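You operate a simulated robot arm through the tools that you are given. There is no shell and no other tool. Be economical: measure what you need, move in short steps, check, and stop when the job is done.

Carry out the task below with a simulated two-armed robot. There is one attempt and no reset: what you move stays moved.

Task
Pick up the M tall filter box from the top of the black case lid with one hand, pass it to the other hand and put it on the shelf under the wash counter.

Only the result counts: the job must be done as asked and must still hold three seconds after the hand-in. Knocking over, shifting, dropping, spilling or breaking anything else fails it. Lids that push on must go on centred and level and be pressed home; caps that screw on are set level and turned clockwise until they are tight.

Robot
Two 7-joint arms with two-finger parallel grippers on one trunk, on a base that drives. Base frame: it is fixed to the floor where the robot stands at the start and does not move with it; the origin is under the middle of the robot, x ahead of it, y to its left, z up. Readings come in mm, degrees, newtons and seconds.
The left shoulder is at the start at [70, 177, 1145], the right one opposite. With the tool pointing down near the work surface each hand reaches from about 260 to 720 mm from the robot's upright axis, wherever it stands, measured 20 degrees to its own side. Places, roughly: shelf under the wash counter [-1700, -2200, 300]. Payload 3.43 kg a hand.
The tool frame of a hand sits at the grasp point between the pads (the TCP): z along the fingers, y along the line on which they close. The tips reach 30 mm beyond it. The gripper opens to 94 mm. The fingers are 28 mm wide and 10 mm thick; the gripper's body (50 by 96 mm) begins 55 mm behind the TCP.
Orientation is that of the tool frame in the base frame, as [roll, pitch, yaw] about the fixed x, y, z axes, in that order (R = Rz(yaw) Ry(pitch) Rx(roll)). With the fingers straight down and closing along the base's y, the tool's x points along the base's -x, its y along +y and its z along -z.

Tools
- The arms move only by the tool nudge_tool. It takes "left_steps", "right_steps" or both (then of equal length, played together; a hand with none holds still); each is a list of rows, each a list of 7 numbers: the shift along the base's x, y, z in mm, then the turn, a rotation vector about the base's x, y, z in degrees, then the opening in per cent of the stroke, from 0 (shut) to 100 (fully open). In form: [[dx, dy, dz, rx, ry, rz, hand], ...]. A call has 1 to 12 rows; each row shifts and turns the commanded pose from where the row before left it. Rows are played at 5 a second. More than 50 mm and 8.6 degrees between two rows, or a gripper value outside its range, and nothing of the call is played. Where a pose cannot be reached the arm comes as near as it can. A force on the tool above 40 N (or 10 N above the force at the start of the call, whichever is more), or a blocked arm, ends the call early, and 0.2 s more pass. Each finger travels about 153 mm/s and halts on what it meets, pressing with about 30 N; the grip force reading is that of the motor and also rises with nothing between the fingers. The clock runs only during rows and for 0.2 s after the last one: add rows that do not move to give the fingers time. The reply holds the time, the measured pose of the TCP, the force on the tool along the base axes, the opening and the grip force, in the units named above and with some noise, with the torque about the TCP (base axes, N m) and any sound that the robot's microphone picked up.
- Cameras (640 x 400 px; columns grow to the right, rows downward): "scene" is now at [121.5, 8.4, 1430.5]; the picture's right is [0.31, -0.95, 0.00], its down [-0.72, -0.24, -0.66] and it looks along [0.62, 0.21, -0.76] (base axes); focal length 276 px, centre (320, 200). "left" rides on the left gripper at [76, -14, -103] in its tool frame; the picture's right is [0.18, 0.98, 0.00], its down [-0.75, 0.14, -0.64] and it looks along [-0.63, 0.12, 0.77] (tool axes); focal length 243 px, centre (320, 200). "right" rides on the right gripper at [76, 14, -102] in its tool frame; the picture's right is [-0.18, 0.98, 0.00], its down [-0.75, -0.14, -0.64] and it looks along [-0.63, -0.12, 0.77] (tool axes); focal length 243 px, centre (320, 200). There is no depth. A picture from a camera that has moved, and an enlarged one, comes with that camera's place and axes in the base frame and with its lens. The place of the scene camera against the robot may be out by one fixed shift of up to 25 mm in any direction.
- grab_frame(camera): a new picture of that camera. The clock stands still meanwhile.
- slide_trunk(by): slides the trunk up (or, below 0, down) by that many mm; the arms and the scene camera ride with it, the base frame stays. It gives what a move gives, with no picture.
- base_move(legs): drives the robot by 1 to 6 legs, each [ahead, turn to the left] in mm and degrees, along the robot's own axes; the way and the turn of a leg run together, so that a leg with both is an arc; at most 1500 mm and 180 degrees a leg. The arms and the cameras ride along, it lands a little off, and it stops where it bumps. It gives what a move gives.
- head_to(pan, tilt): turns the head with the scene camera to pan (to the left, within 86 degrees either way) and tilt (down, from -29 to 69), counted from straight ahead of the robot. It gives what a move gives.
- enlarge(camera, box): a new picture of the part [left, top, right, bottom] of that camera's present view, enlarged. The clock stands still meanwhile.
- finish_job(): hands the job in; it is judged then, once.

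Go step by step. Nothing tells you exact positions but the pictures and the camera data: compare them with the known pose of the tool, close in by small moves and look again before you grip or let go. The budget is 120 turns and 100 pictures, counting those below and the enlarged ones. Unless the task says otherwise, let go and move clear before handing in, and close with one line.

The tools are called after "Request:" as a command line: name --argument value ..., lists and objects as JSON in quotes. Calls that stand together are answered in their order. nudge_tool: Moves the arms, as the interface text tells. Its arguments: {"type":"object","properties":{"left_steps":{"type":"array"},"right_steps":{"type":"array"}},"required":[]} The other tools are called the same way: slide_trunk (by) slides the trunk up or down; base_move (legs) drives the base; head_to (pan, tilt) turns the head that bears the scene camera; grab_frame (camera) takes a picture; enlarge (camera, box) takes an enlarged picture of a part of a camera's view; finish_job () hands the job in.

At the start:

```text
time: 0.0
left_position: [460.9, 390.2, 1130.6]
left_orientation: [180.0, 0.0, -179.7]
left_contact_force: [0.9, 0.2, 0.9]
left_moment: [0.02, 0.0, 0.04]
left_grip_width: 94.0
left_gripper_force: 0.0
right_position: [561.2, -32.9, 1124.9]
right_orientation: [179.9, 0.1, -179.9]
right_contact_force: [-0.6, 0.5, -1.1]
right_moment: [0.01, -0.01, -0.03]
right_grip_width: 93.9
right_gripper_force: 0.1
trunk travel left (down, up): [-725.0, 115.0]
robot x, y, heading: [0.7, 0.4, -0.2]
head pan, tilt: [18.3, 49.0]
```

scene: 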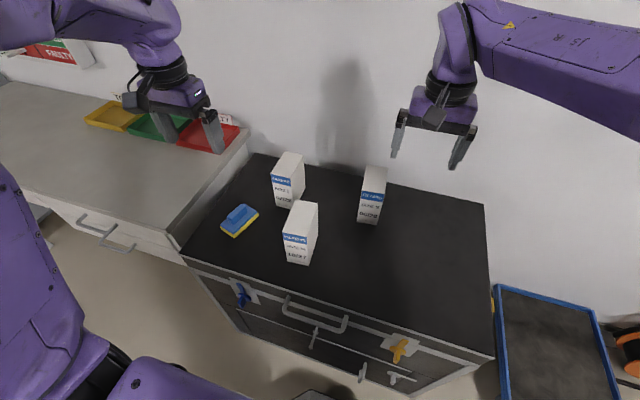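
right: 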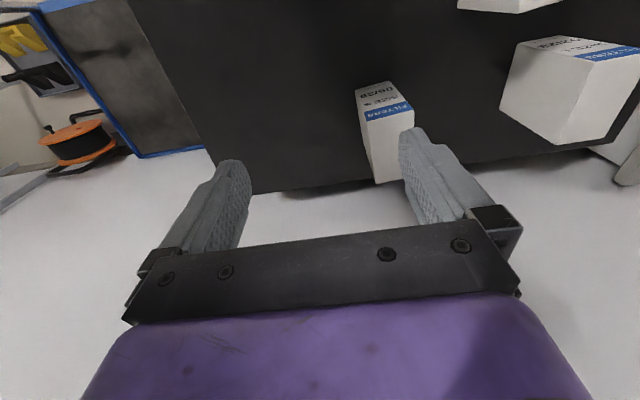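
left: 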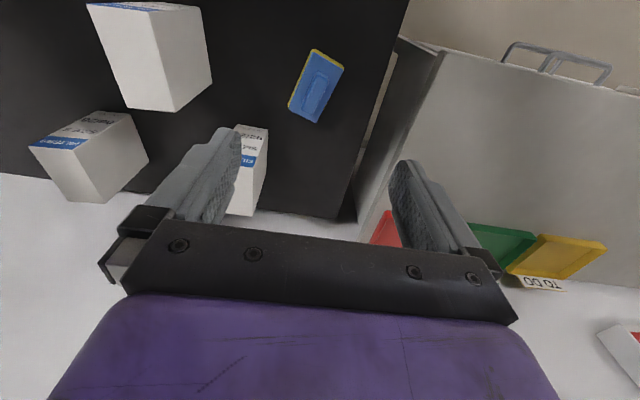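

I see three white filter boxes on the black case lid. I'll enlarge to read the labels.

Request:
enlarge --camera "scene" --box '[260, 140, 340, 190]'

Request:
enlarge --camera "scene" --box '[270, 220, 350, 270]'

Request:
enlarge --camera "scene" --box '[330, 180, 410, 230]'

```text
8.00 times, centred on (300, 165) of scene
camera zoom: at [121.5, 8.4, 1430.5], right [0.31, -0.95, 0.0], down [-0.72, -0.24, -0.66], along [0.62, 0.21, -0.76], focal length 2209 px, centre (480, 480)
```

zoom: 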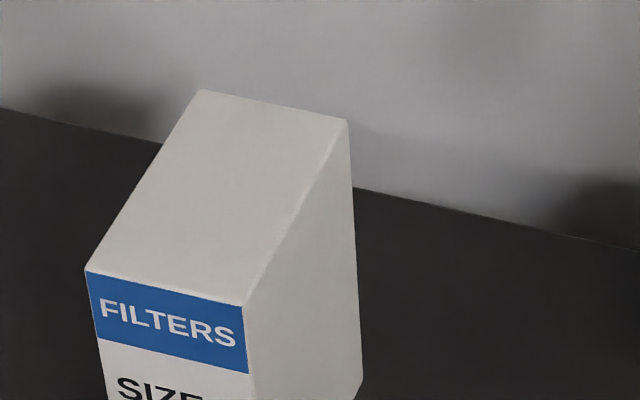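

```text
8.00 times, centred on (310, 245) of scene
camera zoom: at [121.5, 8.4, 1430.5], right [0.31, -0.95, 0.0], down [-0.72, -0.24, -0.66], along [0.62, 0.21, -0.76], focal length 2209 px, centre (400, -160)
```

zoom: 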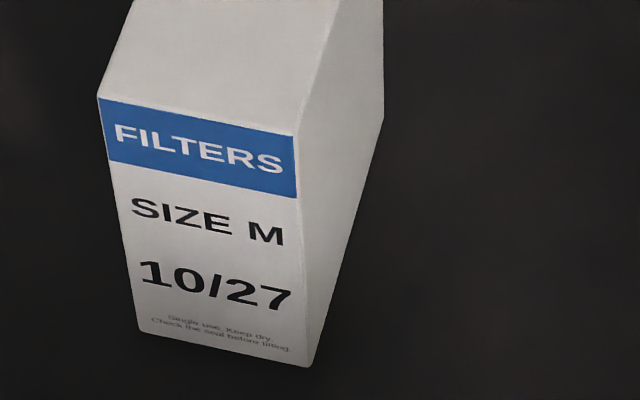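

```text
8.00 times, centred on (370, 205) of scene
camera zoom: at [121.5, 8.4, 1430.5], right [0.31, -0.95, 0.0], down [-0.72, -0.24, -0.66], along [0.62, 0.21, -0.76], focal length 2209 px, centre (-80, 160)
```

zoom: 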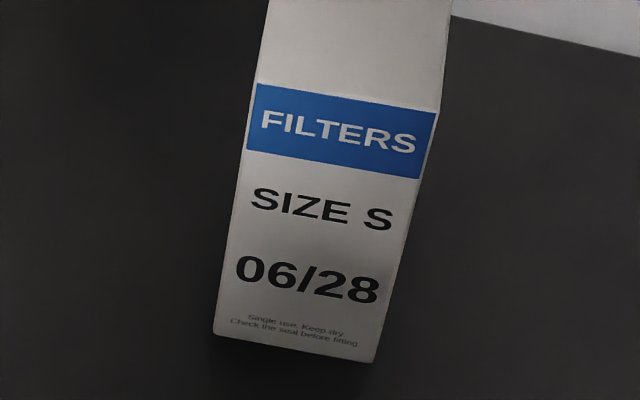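

Request:
enlarge --camera "scene" --box '[248, 170, 328, 220]'

Request:
enlarge --camera "scene" --box '[220, 140, 400, 270]'

```text
8.00 times, centred on (288, 195) of scene
camera zoom: at [121.5, 8.4, 1430.5], right [0.31, -0.95, 0.0], down [-0.72, -0.24, -0.66], along [0.62, 0.21, -0.76], focal length 2209 px, centre (576, 240)
```

zoom: 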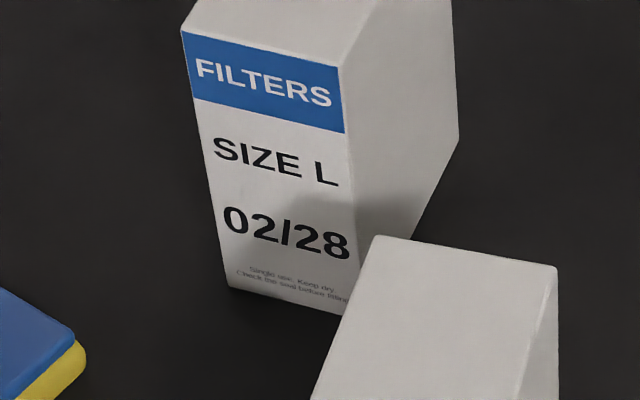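

```text
3.08 times, centred on (310, 205) of scene
camera zoom: at [121.5, 8.4, 1430.5], right [0.31, -0.95, 0.0], down [-0.72, -0.24, -0.66], along [0.62, 0.21, -0.76], focal length 850 px, centre (351, 185)
```

zoom: 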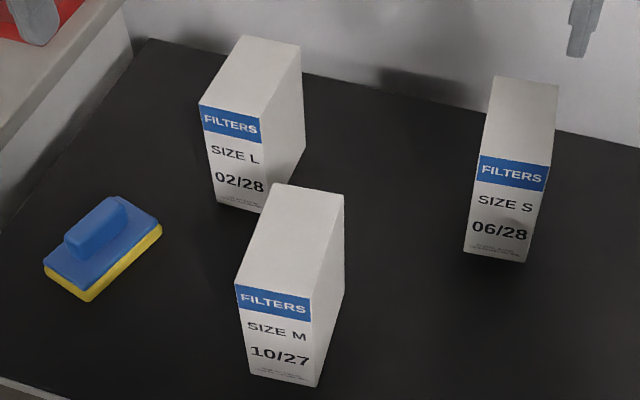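

M box is the front one, about 54 (y) x 96 (x) x 132 mm, centred near [466, 171]. Before choosing the grip I'll look towards the shelf with the head.

Request:
head_to --pan -86 --tilt 15

Request:
grab_frame --camera "scene"

```text
time: 1.8
left_position: [461.5, 390.7, 1129.6]
left_orientation: [180.0, 0.0, -179.6]
left_contact_force: [0.1, 0.3, -0.4]
left_moment: [-0.01, 0.01, -0.03]
left_grip_width: 94.0
left_gripper_force: 0.0
right_position: [561.3, -33.4, 1124.2]
right_orientation: [-180.0, -0.1, -179.8]
right_contact_force: [0.6, 0.3, 0.1]
right_moment: [0.04, -0.02, -0.01]
right_grip_width: 94.0
right_gripper_force: 0.0
trunk travel left (down, up): [-725.0, 115.0]
robot x, y, heading: [3.1, -0.6, -0.0]
head pan, tilt: [-85.9, 15.0]
```

```text
91 pictures are left
camera scene: at [54.2, -109.2, 1483.0], right [-1.0, -0.07, 0.0], down [-0.02, 0.26, -0.97], along [0.07, -0.96, -0.26], focal length 276 px, centre (320, 200)
```

scene: 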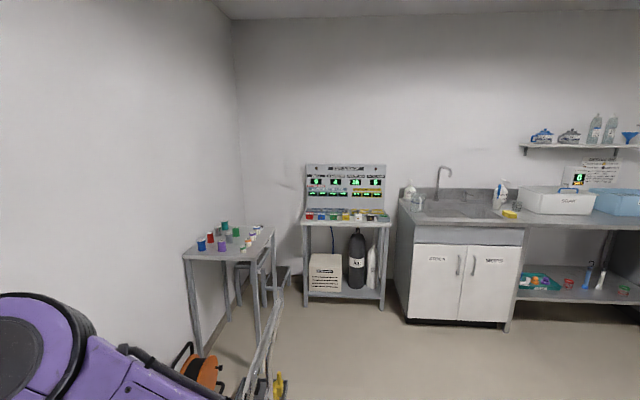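

The shelf lies right of the cupboard, open-fronted and with some items on it. I'll enlarge it.

Request:
enlarge --camera "scene" --box '[480, 180, 640, 340]'

```text
2.50 times, centred on (560, 260) of scene
camera zoom: at [54.2, -109.2, 1483.0], right [-1.0, -0.07, 0.0], down [-0.02, 0.26, -0.97], along [0.07, -0.96, -0.26], focal length 690 px, centre (-280, 50)
```

zoom: 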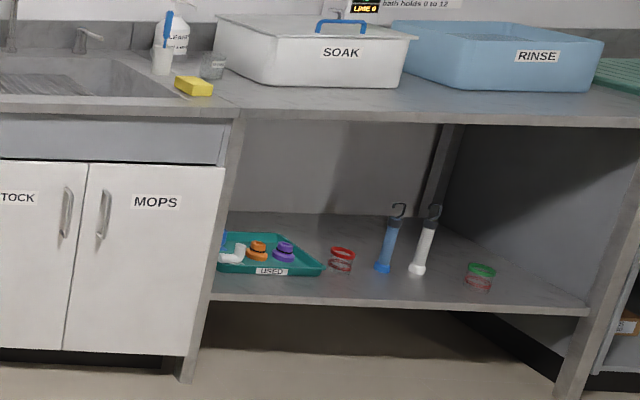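

The shelf is open at the front (edge near y ≈ -1895, opening z 300–800), so the placing hand will be tilted forward. The left hand picks from above, toward the far end of the box; I move it over the box and the right one aside, then check.

Request:
nudge_tool --left_steps '[[5, -44, 0, 0, 0, 1, 100], [5, -44, 0, 0, 0, 1, 100], [5, -44, 0, 0, 0, 1, 100], [5, -44, 0, 0, 0, 1, 100], [5, -43, 0, 0, 0, 0.5, 100], [0, 0, -40, 0, 0, 0, 100], [0, 0, -30, 0, 0, 0, 100]]' --right_steps '[[-15, -40, 0, 0, 0, 0, 100], [-15, -40, 0, 0, 0, 0, 100], [-15, -40, 0, 0, 0, 0, 100], [-15, -40, 0, 0, 0, 0, 100], [-15, 0, 0, 0, 0, 0, 100], [-15, 0, 0, 0, 0, 0, 100], [0, 0, 0, 0, 0, 0, 100]]'

Request:
head_to --pan 18.3 --tilt 49

Request:
grab_frame --camera "left"

Request:
grab_frame --camera "scene"

```text
time: 3.4
left_position: [488.7, 171.2, 1059.0]
left_orientation: [-180.0, 0.0, -175.1]
left_contact_force: [-0.2, 1.3, -1.3]
left_moment: [0.02, 0.03, -0.04]
left_grip_width: 93.9
left_gripper_force: 0.0
right_position: [472.9, -195.1, 1123.8]
right_orientation: [179.9, 0.0, -179.8]
right_contact_force: [0.6, 0.1, 0.5]
right_moment: [0.03, 0.0, 0.0]
right_grip_width: 94.1
right_gripper_force: 0.0
trunk travel left (down, up): [-725.0, 115.0]
robot x, y, heading: [-1.4, 2.2, -0.1]
head pan, tilt: [-85.9, 15.0]
```

```text
time: 5.2
left_position: [486.2, 172.2, 1060.8]
left_orientation: [-180.0, 0.0, -175.2]
left_contact_force: [-0.2, 0.4, -0.8]
left_moment: [0.02, -0.02, 0.0]
left_grip_width: 94.0
left_gripper_force: 0.1
right_position: [472.5, -194.6, 1123.9]
right_orientation: [179.9, 0.0, -179.7]
right_contact_force: [0.8, -1.0, -0.3]
right_moment: [0.04, 0.02, -0.01]
right_grip_width: 94.0
right_gripper_force: 0.1
trunk travel left (down, up): [-725.0, 115.0]
robot x, y, heading: [-2.7, -3.0, -0.0]
head pan, tilt: [18.3, 49.0]
```

```text
89 pictures are left
camera left: at [413.0, 152.0, 1163.2], right [-0.27, 0.96, 0.0], down [0.74, 0.2, 0.64], along [0.62, 0.17, -0.77], focal length 243 px, centre (320, 200)
```

left: 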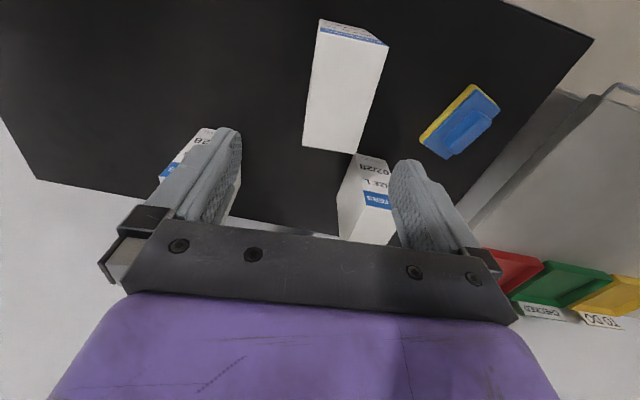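

```text
88 pictures are left
camera scene: at [121.5, 8.1, 1430.6], right [0.31, -0.95, 0.0], down [-0.72, -0.24, -0.66], along [0.62, 0.21, -0.75], focal length 276 px, centre (320, 200)
```

scene: 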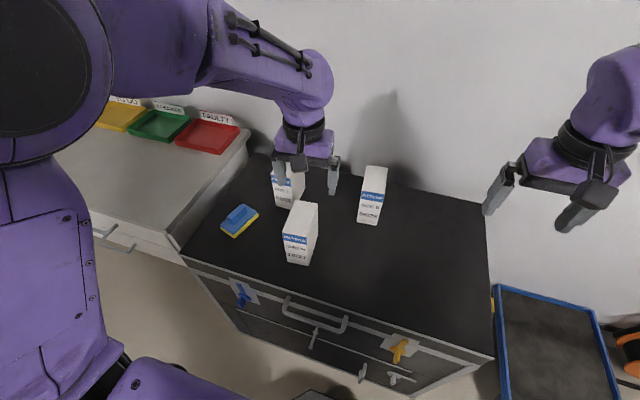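

The left-hand camera puts the box centre nearer [480, 190], yaw ≈ 6° (the scene camera is offset). I'll correct and lower to just above the top, then recheck.

Request:
nudge_tool --left_steps '[[13, 20, 0, 0, 0, 1, 100], [0, 0, -40, 0, 0, 0, 100], [0, 0, -30, 0, 0, 0, 100], [0, 0, 0, 0, 0, 0, 100]]'

Request:
grab_frame --camera "left"

Request:
enlarge --camera "scene" --box '[240, 130, 360, 270]'

```text
time: 6.2
left_position: [499.1, 192.1, 989.9]
left_orientation: [180.0, 0.0, -174.2]
left_contact_force: [0.0, 0.2, 0.3]
left_moment: [0.0, -0.02, 0.01]
left_grip_width: 93.9
left_gripper_force: 0.0
right_position: [471.7, -194.3, 1125.1]
right_orientation: [179.9, 0.0, -179.8]
right_contact_force: [-1.1, -0.5, -0.4]
right_moment: [0.01, -0.01, 0.01]
right_grip_width: 93.9
right_gripper_force: 0.0
trunk travel left (down, up): [-725.0, 115.0]
robot x, y, heading: [-3.1, -1.9, -0.1]
head pan, tilt: [18.3, 49.0]
```

```text
87 pictures are left
camera left: at [424.7, 170.9, 1093.1], right [-0.28, 0.96, 0.0], down [0.73, 0.22, 0.64], along [0.62, 0.18, -0.77], focal length 243 px, centre (320, 200)
```

left: 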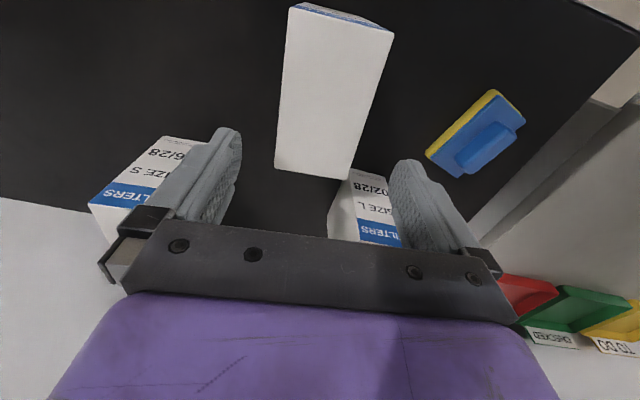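

```text
2.86 times, centred on (300, 200) of scene
camera zoom: at [120.9, 8.6, 1430.6], right [0.31, -0.95, 0.0], down [-0.72, -0.24, -0.66], along [0.62, 0.21, -0.75], focal length 789 px, centre (377, 200)
```

zoom: 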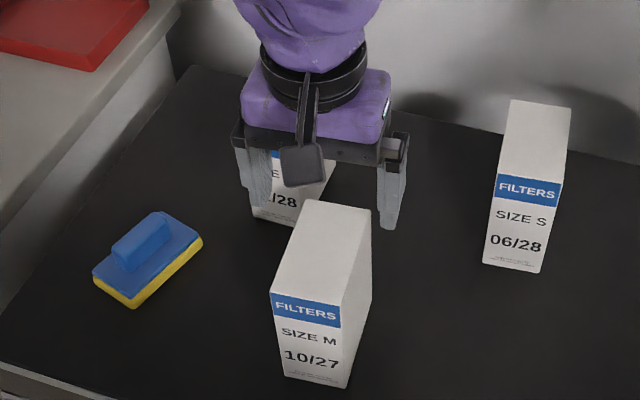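

Estimates agree: centre ≈ [482, 190], yaw 6°, and the hand is aligned with it. I'll lower to TCP z ≈ 905 and close gently.

Request:
nudge_tool --left_steps '[[0, 0, -30, 0, 0, 0, 100], [0, 0, -30, 0, 0, 0, 100], [0, 0, -25, 0, 0, 0, 100], [0, 0, 0, 0, 0, 0, 100]]'

Request:
grab_frame --camera "left"

Request:
enlarge --camera "scene" --box '[240, 130, 360, 270]'

```text
time: 7.2
left_position: [498.6, 191.7, 906.9]
left_orientation: [179.9, -0.1, -174.2]
left_contact_force: [0.3, 0.3, -0.3]
left_moment: [0.01, -0.02, -0.01]
left_grip_width: 94.0
left_gripper_force: 0.0
right_position: [471.3, -192.8, 1123.6]
right_orientation: [-180.0, 0.0, -179.8]
right_contact_force: [-0.4, -1.3, -0.1]
right_moment: [0.02, 0.0, 0.01]
right_grip_width: 94.0
right_gripper_force: 0.1
trunk travel left (down, up): [-725.0, 115.0]
robot x, y, heading: [-0.5, 1.3, -0.2]
head pan, tilt: [18.3, 49.0]
```

```text
85 pictures are left
camera left: at [424.1, 170.0, 1009.4], right [-0.28, 0.96, 0.0], down [0.73, 0.22, 0.64], along [0.62, 0.18, -0.77], focal length 243 px, centre (320, 200)
```

left: 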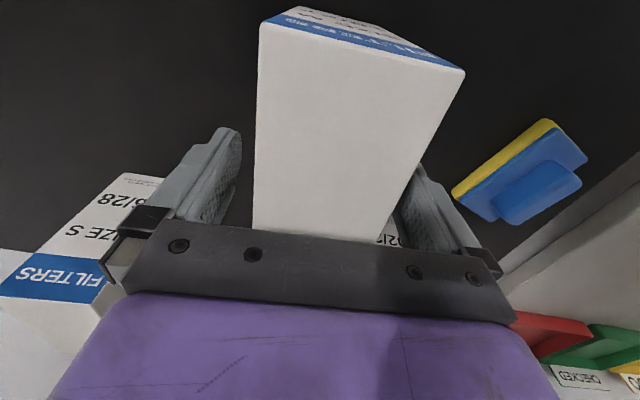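

```text
2.86 times, centred on (300, 200) of scene
camera zoom: at [121.2, 8.2, 1430.6], right [0.31, -0.95, 0.0], down [-0.72, -0.24, -0.66], along [0.62, 0.21, -0.75], focal length 789 px, centre (377, 200)
```

zoom: 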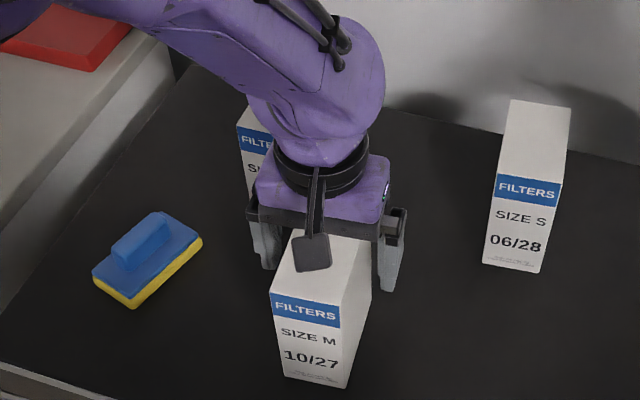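

Box top ≈ 934 and the TCP sits 27 mm below it, with the fingers on either side. Closing now.

Request:
nudge_tool --left_steps '[[0, 0, 0, 0, 0, 0, 70], [0, 0, 0, 0, 0, 0, 55], [0, 0, 0, 0, 0, 0, 40], [0, 0, 0, 0, 0, 0, 40], [0, 0, 0, 0, 0, 0, 40]]'

```text
time: 8.4
left_position: [498.9, 191.9, 906.8]
left_orientation: [180.0, 0.0, -174.2]
left_contact_force: [0.1, -0.7, 0.0]
left_moment: [0.01, -0.07, 0.01]
left_grip_width: 62.0
left_gripper_force: 30.4
right_position: [472.4, -194.5, 1124.9]
right_orientation: [-180.0, 0.0, -179.8]
right_contact_force: [0.0, 0.4, 0.0]
right_moment: [0.02, 0.04, -0.01]
right_grip_width: 94.2
right_gripper_force: 0.0
trunk travel left (down, up): [-725.0, 115.0]
robot x, y, heading: [2.6, 1.4, -0.0]
head pan, tilt: [18.3, 49.0]
```

Gripped at 62 mm. I'll lift and check.

Request:
nudge_tool --left_steps '[[0, 0, 10, 0, 0, 0, 30], [0, 0, 20, 0, 0, 0, 30], [0, 0, 40, 0, 0, 0, 30], [0, 0, 50, 0, 0, 0, 30], [0, 0, 50, 0, 0, 0, 30], [0, 0, 0, 0, 0, 0, 30]]'

Request:
grab_frame --camera "scene"

Request:
grab_frame --camera "right"

```text
time: 9.8
left_position: [500.2, 191.3, 1076.7]
left_orientation: [180.0, 0.1, -174.2]
left_contact_force: [0.7, 0.3, -0.8]
left_moment: [-0.03, 0.02, -0.03]
left_grip_width: 61.7
left_gripper_force: 29.7
right_position: [472.8, -194.0, 1123.7]
right_orientation: [-180.0, 0.0, -179.8]
right_contact_force: [1.0, -0.1, -1.1]
right_moment: [0.0, 0.01, -0.04]
right_grip_width: 94.2
right_gripper_force: 0.0
trunk travel left (down, up): [-725.0, 115.0]
robot x, y, heading: [-1.8, 0.8, 0.2]
head pan, tilt: [18.3, 49.0]
```

```text
83 pictures are left
camera scene: at [122.4, 8.3, 1430.5], right [0.31, -0.95, 0.0], down [-0.72, -0.24, -0.66], along [0.62, 0.21, -0.76], focal length 276 px, centre (320, 200)
```

scene: 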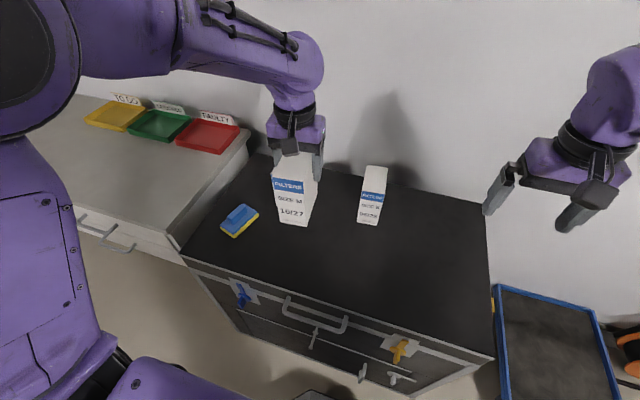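

```text
82 pictures are left
camera right: at [395.8, -179.2, 1226.3], right [0.18, 0.98, 0.0], down [0.75, -0.14, 0.64], along [0.63, -0.12, -0.77], focal length 243 px, centre (320, 200)
```

right: 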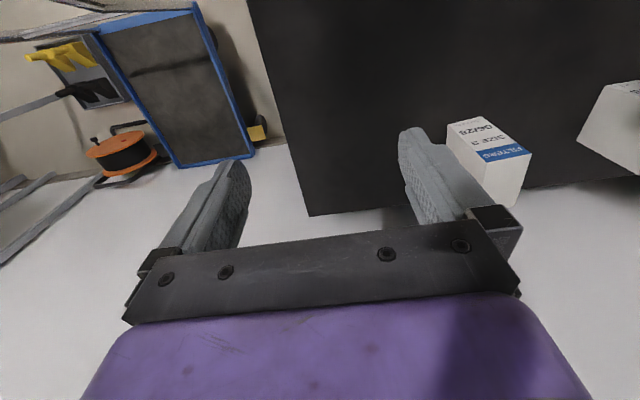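

The box is lifted cleanly. I'll back the robot away for open space to do the handover.

Request:
base_move --legs '[[-500, 0]]'

Request:
head_to --pan 5 --tilt 45

Request:
grab_frame --camera "scene"

```text
time: 12.8
left_position: [-4.6, 191.1, 1076.1]
left_orientation: [180.0, 0.0, -174.6]
left_contact_force: [-0.6, 0.2, -1.6]
left_moment: [0.01, -0.03, -0.01]
left_grip_width: 62.0
left_gripper_force: 29.6
right_position: [-34.1, -195.7, 1123.5]
right_orientation: [-179.9, 0.0, 179.8]
right_contact_force: [0.4, 0.2, 0.1]
right_moment: [0.02, 0.01, 0.01]
right_grip_width: 94.2
right_gripper_force: 0.1
trunk travel left (down, up): [-725.0, 115.0]
robot x, y, heading: [-505.2, 0.4, -0.3]
head pan, tilt: [18.3, 49.0]
```

```text
time: 13.5
left_position: [-6.3, 190.0, 1076.8]
left_orientation: [-180.0, 0.0, -174.5]
left_contact_force: [-0.4, 0.7, -1.2]
left_moment: [-0.02, -0.03, -0.04]
left_grip_width: 62.0
left_gripper_force: 29.9
right_position: [-36.8, -195.5, 1123.1]
right_orientation: [-180.0, 0.0, 179.9]
right_contact_force: [1.2, 0.6, 0.4]
right_moment: [0.01, 0.02, 0.0]
right_grip_width: 94.1
right_gripper_force: 0.1
trunk travel left (down, up): [-725.0, 115.0]
robot x, y, heading: [-503.8, 0.7, -0.7]
head pan, tilt: [5.0, 45.0]
```

```text
81 pictures are left
camera scene: at [-378.2, -8.1, 1436.2], right [0.08, -1.0, 0.0], down [-0.7, -0.06, -0.71], along [0.7, 0.06, -0.71], focal length 276 px, centre (320, 200)
```

scene: 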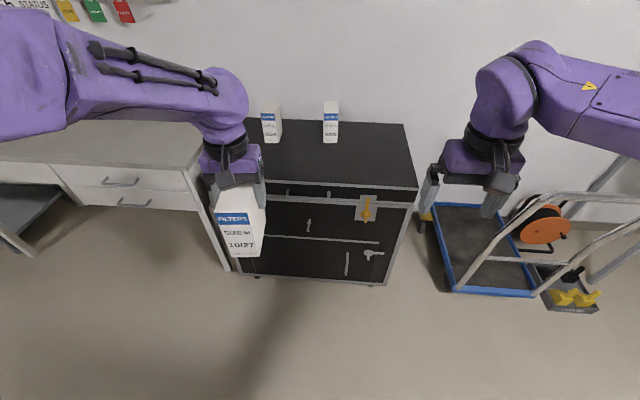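

Backed off well. Next the left hand brings the box to the middle (straightened), while the right hand tilts to point forward and 30° down.

Request:
nudge_tool --left_steps '[[12, -21, 3, 0, 0, -0.7, 30], [12, -21, 3, 0, 0, -0.7, 30], [12, -21, 3, 0, 0, -0.7, 30], [12, -21, 3, 0, 0, -0.7, 30], [12, -21, 3, 0, 0, -0.7, 30], [12, -21, 3, 0, 0, -0.7, 30], [12, -22, 3, 0, 0, -0.7, 30], [12, -22, 3, 0, 0, -0.6, 30]]' --right_steps '[[0, 0, 0, 0, -7.5, 0, 100], [0, 0, 0, 0, -7.5, 0, 100], [0, 0, 0, 0, -7.5, 0, 100], [0, 0, 0, 0, -7.5, 0, 100], [0, 0, 0, 0, -7.5, 0, 100], [0, 0, 0, 0, -7.5, 0, 100], [0, 0, 0, 0, -7.5, 0, 100], [0, 0, 0, 0, -7.5, 0, 100]]'

Request:
grab_frame --camera "scene"

Request:
grab_frame --camera "right"

Request:
grab_frame --camera "left"

```text
time: 15.3
left_position: [90.6, 21.0, 1100.8]
left_orientation: [180.0, 0.0, 179.9]
left_contact_force: [0.0, 0.5, -1.8]
left_moment: [0.01, -0.01, 0.02]
left_grip_width: 61.8
left_gripper_force: 30.5
right_position: [-35.2, -195.0, 1124.2]
right_orientation: [179.5, 60.1, 179.3]
right_contact_force: [0.4, 0.0, 0.1]
right_moment: [0.0, 0.02, 0.01]
right_grip_width: 93.8
right_gripper_force: 0.1
trunk travel left (down, up): [-725.0, 115.0]
robot x, y, heading: [-505.6, 2.3, -0.3]
head pan, tilt: [5.0, 45.0]
```

```text
80 pictures are left
camera scene: at [-376.9, -9.4, 1436.1], right [0.08, -1.0, 0.0], down [-0.71, -0.06, -0.71], along [0.7, 0.06, -0.71], focal length 276 px, centre (320, 200)
```

scene: 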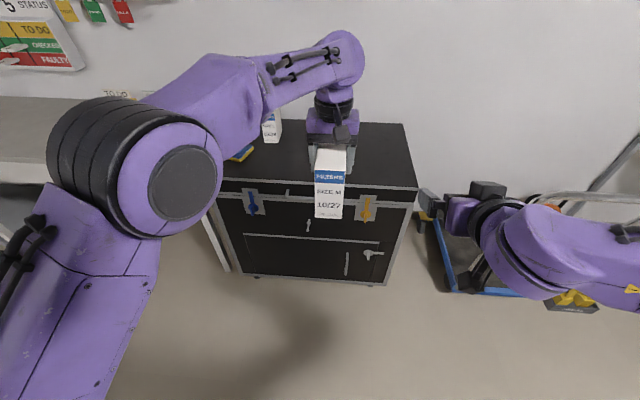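

```text
79 pictures are left
camera right: at [-162.8, -180.5, 1109.1], right [0.09, 0.98, 0.16], down [-0.18, -0.15, 0.97], along [0.98, -0.12, 0.16], focal length 243 px, centre (320, 200)
```

right: 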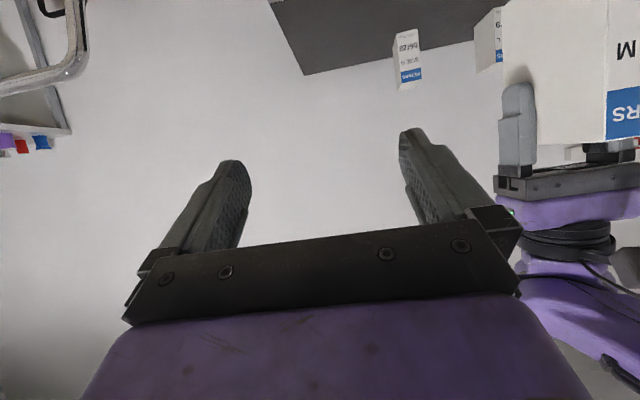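

```text
78 pictures are left
camera left: at [14.7, 6.7, 1203.9], right [-0.18, 0.98, 0.0], down [0.75, 0.14, 0.64], along [0.63, 0.12, -0.77], focal length 243 px, centre (320, 200)
```

left: 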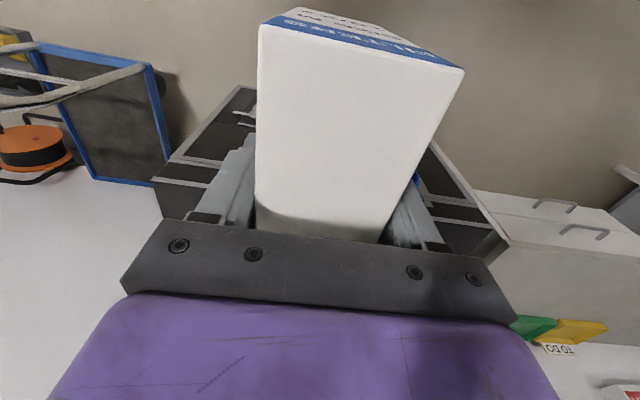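

Right hand is tilted and the box front face is at about x = 24, top z ≈ 1118. I'll bring the right hand half way across and look at the box bottom.

Request:
nudge_tool --right_steps '[[-10, 35, -15, 0, 0, 0, 100], [-10, 40, -15, 0, 0, 0, 100], [0, 40, -16, 0, 0, 0, 100], [0, 40, 0, 0, 0, 0, 100], [0, 0, 0, 0, 0, 0, 100]]'

Request:
grab_frame --camera "right"

Request:
grab_frame --camera "scene"

```text
time: 16.5
left_position: [90.1, 21.0, 1100.1]
left_orientation: [179.9, 0.0, 179.9]
left_contact_force: [0.5, -0.8, -2.6]
left_moment: [0.04, -0.04, 0.0]
left_grip_width: 61.9
left_gripper_force: 30.1
right_position: [-53.0, -41.7, 1077.6]
right_orientation: [179.4, 60.0, 179.4]
right_contact_force: [-1.0, -0.4, 0.5]
right_moment: [-0.02, -0.02, 0.03]
right_grip_width: 94.0
right_gripper_force: 0.0
right hand out of reach, approached as far as the arm can: row 1
trunk travel left (down, up): [-725.0, 115.0]
robot x, y, heading: [-502.5, 1.6, -0.4]
head pan, tilt: [5.0, 45.0]
```

```text
77 pictures are left
camera right: at [-179.9, -26.5, 1063.5], right [0.09, 0.98, 0.16], down [-0.18, -0.15, 0.97], along [0.98, -0.12, 0.16], focal length 243 px, centre (320, 200)
```

right: 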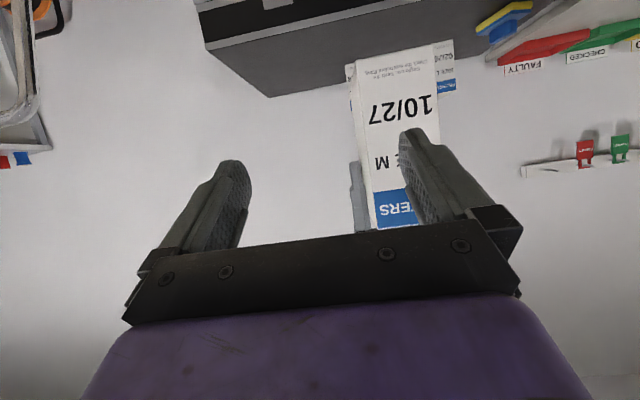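

```text
76 pictures are left
camera scene: at [-377.9, -9.9, 1436.1], right [0.08, -1.0, 0.0], down [-0.7, -0.06, -0.71], along [0.7, 0.06, -0.71], focal length 276 px, centre (320, 200)
```

scene: 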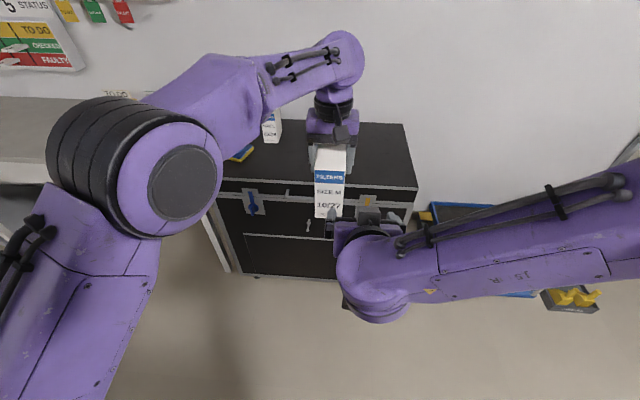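

Box bottom ≈ z 995, top ≈ 1127, y −6…51. I'll align the right hand in front of it at y = 21, then check before going in.

Request:
nudge_tool --right_steps '[[3, 32, 11, 0, 0, 0.3, 100], [3, 31, 11, 0, 0, 0.3, 100], [0, 0, 0, 0, 0, 0, 100]]'

Request:
grab_frame --camera "right"

Request:
grab_frame --camera "left"

```text
time: 17.3
left_position: [90.4, 21.7, 1100.5]
left_orientation: [180.0, 0.1, 179.9]
left_contact_force: [0.2, -1.3, -2.3]
left_moment: [0.0, -0.02, 0.01]
left_grip_width: 62.0
left_gripper_force: 30.4
right_position: [-46.9, 22.2, 1100.5]
right_orientation: [179.5, 60.0, -179.9]
right_contact_force: [0.3, -0.4, -0.8]
right_moment: [0.02, -0.03, 0.03]
right_grip_width: 94.0
right_gripper_force: 0.1
trunk travel left (down, up): [-725.0, 115.0]
robot x, y, heading: [-506.3, 1.1, -0.4]
head pan, tilt: [5.0, 45.0]
```

```text
75 pictures are left
camera right: at [-173.6, 35.6, 1086.3], right [0.08, 0.98, 0.16], down [-0.18, -0.15, 0.97], along [0.98, -0.11, 0.16], focal length 243 px, centre (320, 200)
```

right: 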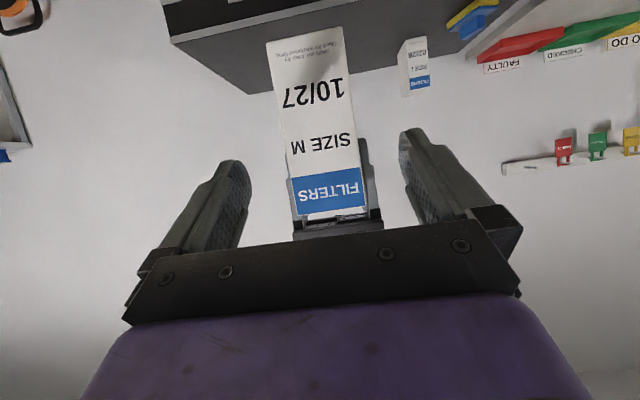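

```text
74 pictures are left
camera left: at [14.0, 6.9, 1203.8], right [-0.18, 0.98, 0.0], down [0.75, 0.14, 0.64], along [0.63, 0.12, -0.77], focal length 243 px, centre (320, 200)
```

left: 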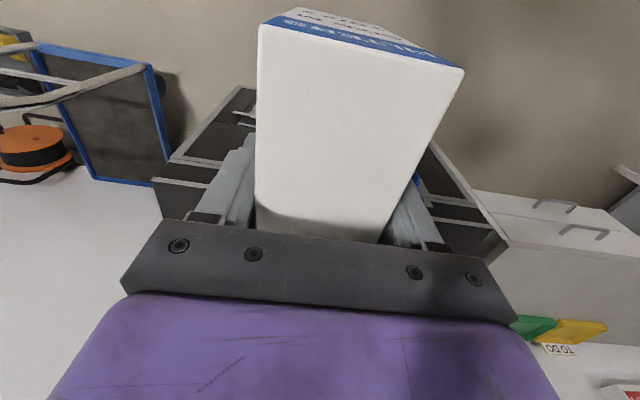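

Aligned; the fingers straddle the box. I go in along the finger direction.

Request:
nudge_tool --right_steps '[[25, 0, -15, 0, 0, 0, 100], [25, 0, -14, 0, 0, 0, 100], [25, 0, -14, 0, 0, 0, 100], [24, 0, -14, 0, 0, 0, 100], [0, 0, 0, 0, 0, 0, 100]]'

Request:
grab_frame --camera "right"

Request:
grab_frame --camera "left"

Request:
enlarge --camera "scene" --box '[270, 110, 410, 230]'

```text
time: 18.5
left_position: [90.3, 22.6, 1101.0]
left_orientation: [179.9, 0.0, 179.9]
left_contact_force: [21.8, 1.5, -8.5]
left_moment: [0.01, -0.26, 0.03]
left_grip_width: 62.1
left_gripper_force: 30.5
right_position: [51.1, 23.9, 1045.1]
right_orientation: [179.6, 59.9, -179.7]
right_contact_force: [-23.0, -2.5, 7.5]
right_moment: [0.15, -1.36, -0.16]
right_grip_width: 94.2
right_gripper_force: 0.0
trunk travel left (down, up): [-725.0, 115.0]
robot x, y, heading: [-509.9, 1.6, -0.2]
head pan, tilt: [5.0, 45.0]
```

```text
73 pictures are left
camera right: at [-76.7, 37.3, 1030.2], right [0.08, 0.98, 0.16], down [-0.18, -0.15, 0.97], along [0.98, -0.11, 0.16], focal length 243 px, centre (320, 200)
```

right: 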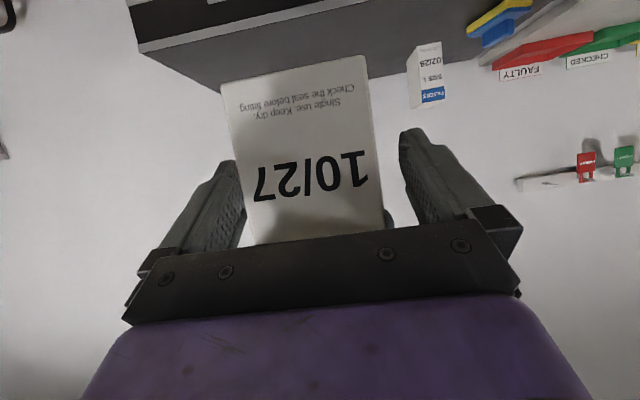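

```text
72 pictures are left
camera left: at [13.9, 8.5, 1204.1], right [-0.18, 0.98, 0.0], down [0.75, 0.14, 0.64], along [0.63, 0.12, -0.77], focal length 243 px, centre (320, 200)
```

left: 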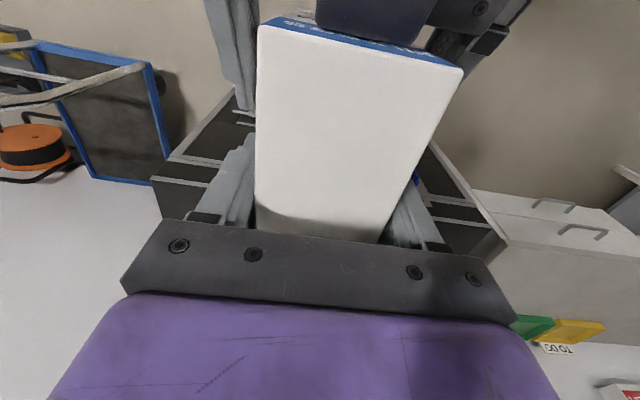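

```text
3.33 times, centred on (340, 170) of scene
camera zoom: at [-378.5, -8.2, 1436.2], right [0.08, -1.0, 0.0], down [-0.7, -0.06, -0.71], along [0.7, 0.06, -0.71], focal length 920 px, centre (253, 300)
```

zoom: 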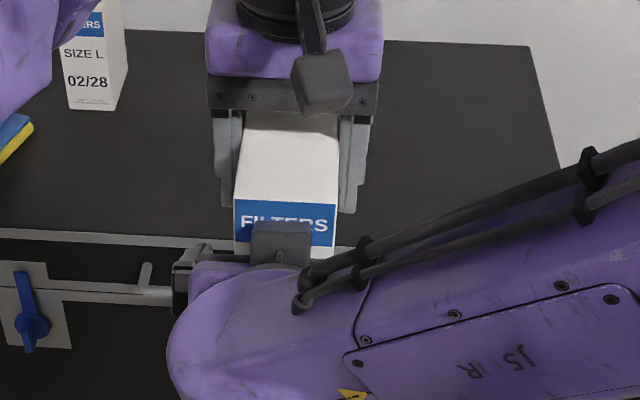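

A block on top of the right hand touches the box front (≈22 N), so I back off 10 mm and check the force before closing.

Request:
nudge_tool --right_steps '[[-5, -1, 0, 0, 0, 0, 100], [-5, -1, 0, 0, 0, 0, 100], [0, 0, 0, 0, 0, 0, 100]]'

Request:
grab_frame --camera "left"

Request:
grab_frame --camera "right"

```text
time: 19.3
left_position: [90.4, 20.7, 1100.0]
left_orientation: [-180.0, 0.0, 179.9]
left_contact_force: [-0.4, -0.3, -1.2]
left_moment: [0.0, -0.07, 0.01]
left_grip_width: 61.8
left_gripper_force: 30.5
right_position: [43.4, 21.6, 1042.5]
right_orientation: [179.6, 60.0, -179.8]
right_contact_force: [1.1, 0.2, 0.4]
right_moment: [-0.01, 0.01, -0.01]
right_grip_width: 94.1
right_gripper_force: 0.1
trunk travel left (down, up): [-725.0, 115.0]
robot x, y, heading: [-507.7, 3.0, -0.4]
head pan, tilt: [5.0, 45.0]
```

```text
70 pictures are left
camera left: at [14.2, 7.8, 1203.7], right [-0.18, 0.98, 0.0], down [0.75, 0.14, 0.64], along [0.63, 0.12, -0.77], focal length 243 px, centre (320, 200)
```

left: 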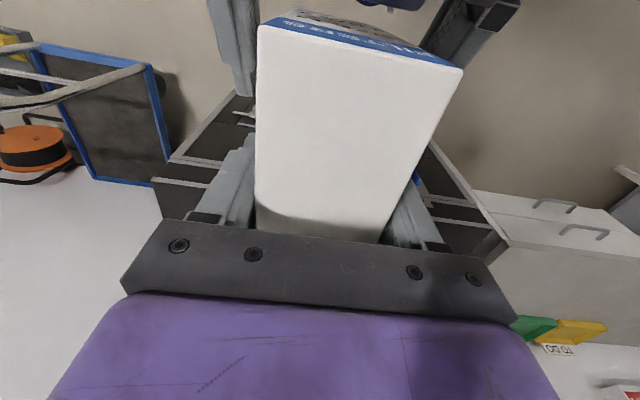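

```text
69 pictures are left
camera right: at [-85.2, 35.6, 1029.1], right [0.08, 0.98, 0.16], down [-0.18, -0.15, 0.97], along [0.98, -0.11, 0.16], focal length 243 px, centre (320, 200)
```

right: 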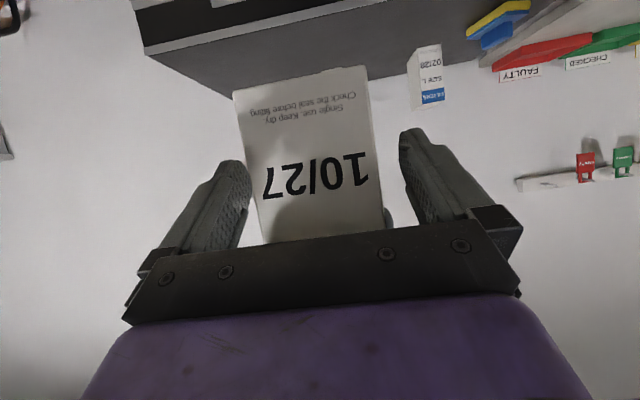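

No contact force now. I close the right hand on the box while the left still holds.

Request:
nudge_tool --right_steps '[[0, 0, 0, 0, 0, 0, 75], [0, 0, 0, 0, 0, 0, 65], [0, 0, 0, 0, 0, 0, 55], [0, 0, 0, 0, 0, 0, 40], [0, 0, 0, 0, 0, 0, 30], [0, 0, 0, 0, 0, 0, 30]]'

```text
time: 20.7
left_position: [90.5, 20.6, 1100.6]
left_orientation: [-179.9, 0.0, 179.9]
left_contact_force: [-0.5, 1.4, -1.2]
left_moment: [0.18, 0.05, 0.18]
left_grip_width: 61.9
left_gripper_force: 29.5
right_position: [41.2, 22.0, 1043.2]
right_orientation: [179.6, 59.9, -179.8]
right_contact_force: [-0.1, -1.3, 0.2]
right_moment: [-0.09, -0.04, -0.25]
right_grip_width: 62.2
right_gripper_force: 29.7
trunk travel left (down, up): [-725.0, 115.0]
robot x, y, heading: [-508.2, 0.1, -0.4]
head pan, tilt: [5.0, 45.0]
```

Both hands hold the box at 62 mm. I open the left slowly and lift it straight up.

Request:
nudge_tool --left_steps '[[0, 0, 0, 0, 0, 0, 75], [0, 0, 0, 0, 0, 0, 90], [0, 0, 0, 0, 0, 0, 100], [0, 0, 25, 0, 0, 0, 100], [0, 0, 40, 0, 0, 0, 100], [0, 0, 40, 0, 0, 0, 100], [0, 30, 30, 0, 0, 0, 100], [0, 40, 0, 0, 0, 0, 100], [0, 40, 0, 0, 0, 0, 100], [0, 40, 0, 0, 0, 0, 100]]' --right_steps '[[0, 0, 0, 0, 0, 0, 20], [0, 0, 0, 0, 0, 0, 20], [0, 0, 0, 0, 0, 0, 20], [0, 0, 0, 0, 0, 0, 20], [0, 0, 0, 0, 0, 0, 20], [0, 0, 0, 0, 0, 0, 20], [0, 0, 0, 0, 0, 0, 20], [0, 0, 0, 0, 0, 0, 20], [0, 0, 0, 0, 0, 0, 20], [0, 0, 0, 0, 0, 0, 20]]'

Request:
grab_frame --camera "scene"

Request:
grab_frame --camera "right"

```text
time: 22.9
left_position: [88.6, 172.8, 1234.8]
left_orientation: [-179.9, 0.0, 179.9]
left_contact_force: [-0.3, 0.1, 0.3]
left_moment: [-0.05, 0.03, -0.02]
left_grip_width: 94.1
left_gripper_force: 0.1
right_position: [42.2, 24.2, 1044.0]
right_orientation: [179.8, 60.0, -179.7]
right_contact_force: [0.0, 0.8, 0.9]
right_moment: [0.01, 0.03, 0.02]
right_grip_width: 61.9
right_gripper_force: 30.1
trunk travel left (down, up): [-725.0, 115.0]
robot x, y, heading: [-510.5, 6.1, -0.5]
head pan, tilt: [5.0, 45.0]
```

```text
68 pictures are left
camera scene: at [-377.8, -5.9, 1436.1], right [0.08, -1.0, 0.0], down [-0.7, -0.06, -0.71], along [0.7, 0.06, -0.71], focal length 276 px, centre (320, 200)
```

scene: 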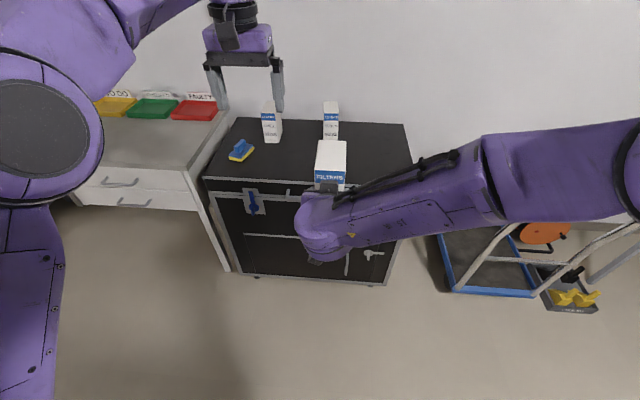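

```text
67 pictures are left
camera right: at [-85.6, 37.3, 1029.2], right [0.08, 0.98, 0.16], down [-0.18, -0.14, 0.97], along [0.98, -0.11, 0.16], focal length 243 px, centre (320, 200)
```

right: 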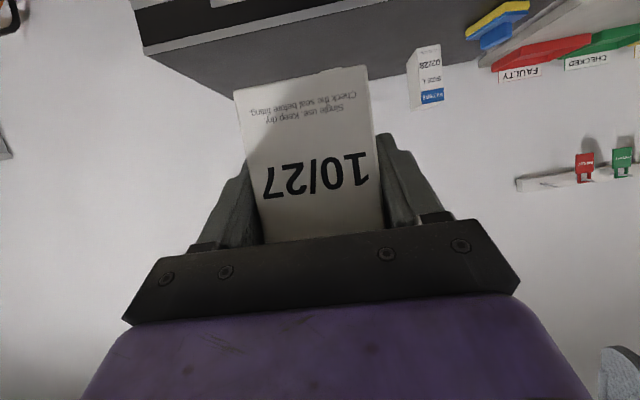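

The handover worked: the right hand holds the box upright. Now I tuck the left arm, raise the trunk for clearance and turn toward the shelf.

Request:
nudge_tool --left_steps '[[-40, 15, 0, 0, 0, 0, 100], [-40, 15, 0, 0, 0, 0, 100], [-40, 15, 0, 0, 0, 0, 100], [-40, 15, 0, 0, 0, 0, 100], [-40, 15, 0, 0, 0, 0, 100], [-20, 15, 0, 0, 0, 0, 100]]'

Request:
slide_trunk --by 100

Request:
base_move --legs '[[0, -100]]'

Request:
head_to --pan -20 --tilt 25

Request:
grab_frame --camera "scene"

```text
time: 24.3
left_position: [-128.9, 262.2, 1236.6]
left_orientation: [180.0, 0.1, 179.8]
left_contact_force: [-0.3, 0.3, 0.3]
left_moment: [0.0, -0.02, 0.0]
left_grip_width: 94.0
left_gripper_force: 0.1
right_position: [42.3, 23.0, 1043.8]
right_orientation: [179.7, 60.0, -179.7]
right_contact_force: [0.1, 0.3, 0.1]
right_moment: [-0.01, 0.04, -0.02]
right_grip_width: 62.1
right_gripper_force: 30.0
trunk travel left (down, up): [-725.0, 115.0]
robot x, y, heading: [-506.8, 1.4, -0.4]
head pan, tilt: [5.0, 45.0]
```

```text
time: 25.7
left_position: [-127.6, 261.2, 1335.6]
left_orientation: [180.0, 0.0, 179.9]
left_contact_force: [0.5, 0.0, -0.6]
left_moment: [0.05, -0.01, -0.03]
left_grip_width: 94.1
left_gripper_force: 0.1
right_position: [42.5, 21.7, 1141.8]
right_orientation: [179.6, 60.1, -179.8]
right_contact_force: [-0.8, 0.2, -1.5]
right_moment: [0.0, 0.06, 0.0]
right_grip_width: 62.1
right_gripper_force: 29.5
trunk travel left (down, up): [-825.0, 15.0]
robot x, y, heading: [-505.3, 2.2, -0.2]
head pan, tilt: [5.0, 45.0]
```

```text
time: 30.4
left_position: [-332.3, -423.2, 1334.9]
left_orientation: [-180.0, -0.1, 77.7]
left_contact_force: [-0.3, 0.5, 0.4]
left_moment: [0.02, 0.0, 0.01]
left_grip_width: 94.0
left_gripper_force: 0.0
right_position: [-602.6, -538.8, 1143.4]
right_orientation: [179.7, 59.9, 78.1]
right_contact_force: [-0.1, 0.1, -2.5]
right_moment: [0.06, -0.01, -0.01]
right_grip_width: 61.9
right_gripper_force: 30.0
trunk travel left (down, up): [-825.0, 15.0]
robot x, y, heading: [-505.0, 2.5, -102.6]
head pan, tilt: [5.0, 45.0]
```

```text
time: 31.3
left_position: [-332.8, -423.6, 1336.5]
left_orientation: [-180.0, -0.1, 77.7]
left_contact_force: [0.0, 0.0, 0.9]
left_moment: [0.01, -0.02, 0.0]
left_grip_width: 93.9
left_gripper_force: 0.0
right_position: [-602.5, -537.3, 1143.4]
right_orientation: [179.6, 59.9, 78.0]
right_contact_force: [-0.5, -0.1, -1.1]
right_moment: [0.07, -0.03, -0.02]
right_grip_width: 62.2
right_gripper_force: 29.8
trunk travel left (down, up): [-825.0, 15.0]
robot x, y, heading: [-507.2, -0.3, -102.3]
head pan, tilt: [-20.0, 25.0]
```

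```text
66 pictures are left
camera scene: at [-569.5, -141.3, 1566.7], right [-0.84, 0.54, 0.0], down [0.23, 0.36, -0.91], along [-0.49, -0.76, -0.42], focal length 276 px, centre (320, 200)
```

scene: 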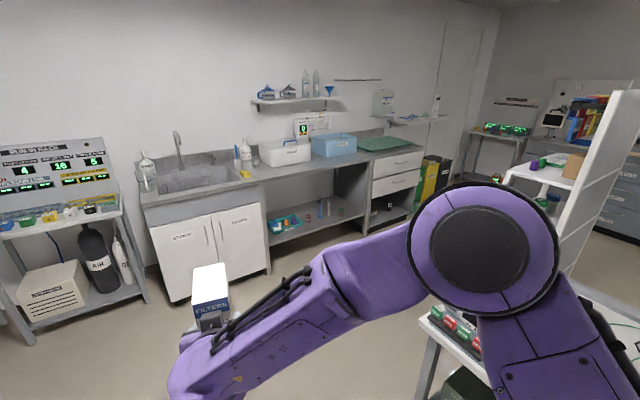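

The floor toward the wash counter is free, but there is a table on the right near y > -530. I'll drive ahead first, then sideways along the counter at y ≈ -1220.

Request:
base_move --legs '[[1240, 0], [0, -76]]'

Request:
head_to --pan 0 --tilt 25

Request:
grab_frame --camera "scene"

```text
time: 40.9
left_position: [-1141.0, -1494.3, 1336.4]
left_orientation: [-179.9, 0.0, 1.5]
left_contact_force: [0.6, 0.8, 0.9]
left_moment: [0.03, -0.02, 0.0]
left_grip_width: 94.2
left_gripper_force: 0.0
right_position: [-1318.9, -1261.0, 1143.5]
right_orientation: [179.7, 60.0, 1.9]
right_contact_force: [0.2, 0.2, -1.1]
right_moment: [-0.03, -0.09, -0.02]
right_grip_width: 62.1
right_gripper_force: 30.7
trunk travel left (down, up): [-825.0, 15.0]
robot x, y, heading: [-771.2, -1222.4, -179.0]
head pan, tilt: [-20.0, 25.0]
```

```text
time: 41.7
left_position: [-1142.1, -1493.1, 1335.4]
left_orientation: [-180.0, 0.0, 1.6]
left_contact_force: [-1.0, -0.2, -0.1]
left_moment: [-0.03, -0.05, -0.02]
left_grip_width: 94.3
left_gripper_force: 0.1
right_position: [-1318.9, -1259.7, 1142.5]
right_orientation: [179.7, 60.0, 1.8]
right_contact_force: [0.3, 0.7, -0.7]
right_moment: [-0.01, -0.03, 0.0]
right_grip_width: 62.1
right_gripper_force: 30.0
trunk travel left (down, up): [-825.0, 15.0]
robot x, y, heading: [-771.6, -1224.9, -179.1]
head pan, tilt: [0.0, 25.0]
```

```text
65 pictures are left
camera scene: at [-916.3, -1243.5, 1566.7], right [-0.02, 1.0, 0.0], down [0.42, 0.01, -0.91], along [-0.91, -0.02, -0.42], focal length 276 px, centre (320, 200)
```

scene: 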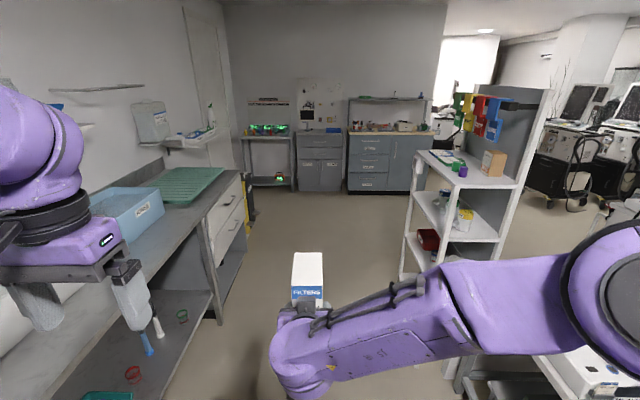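

Path ahead is clear. I drive on along the counter and turn to face the shelf.

Request:
base_move --legs '[[1030, 0], [0, 87]]'

Request:
slide_trunk --by -560

Request:
head_to --pan 0 --tilt 25

Request:
grab_frame --camera "scene"

```text
time: 50.8
left_position: [-1538.1, -1617.9, 1337.0]
left_orientation: [-180.0, 0.0, 88.7]
left_contact_force: [0.8, -0.1, -0.6]
left_moment: [0.03, 0.0, 0.0]
left_grip_width: 93.9
left_gripper_force: 0.0
right_position: [-1780.1, -1783.5, 1143.7]
right_orientation: [179.7, 60.0, 89.0]
right_contact_force: [0.5, -0.8, -1.9]
right_moment: [0.04, 0.02, -0.03]
right_grip_width: 62.0
right_gripper_force: 30.4
trunk travel left (down, up): [-825.0, 15.0]
robot x, y, heading: [-1790.9, -1235.5, -91.6]
head pan, tilt: [0.0, 25.0]
```

```text
refused: -560 is not a number from -400 to 400
```

```text
time: 51.4
left_position: [-1539.1, -1616.9, 1337.6]
left_orientation: [-180.0, 0.0, 88.7]
left_contact_force: [-0.1, -0.2, -0.3]
left_moment: [0.02, -0.02, 0.01]
left_grip_width: 94.2
left_gripper_force: 0.0
right_position: [-1782.3, -1782.1, 1142.6]
right_orientation: [179.7, 60.0, 89.0]
right_contact_force: [-1.1, -0.3, -1.8]
right_moment: [0.08, 0.0, -0.01]
right_grip_width: 61.9
right_gripper_force: 29.6
trunk travel left (down, up): [-825.0, 15.0]
robot x, y, heading: [-1790.3, -1233.2, -91.8]
head pan, tilt: [0.0, 25.0]
```

```text
64 pictures are left
camera scene: at [-1795.5, -1392.1, 1566.7], right [-1.0, 0.03, 0.0], down [0.01, 0.42, -0.91], along [-0.03, -0.91, -0.42], focal length 276 px, centre (320, 200)
```

scene: 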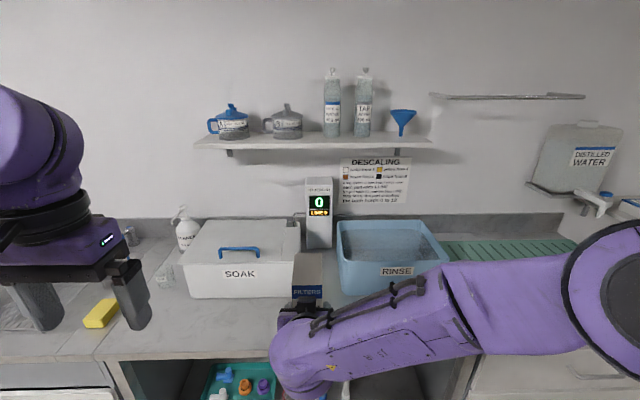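

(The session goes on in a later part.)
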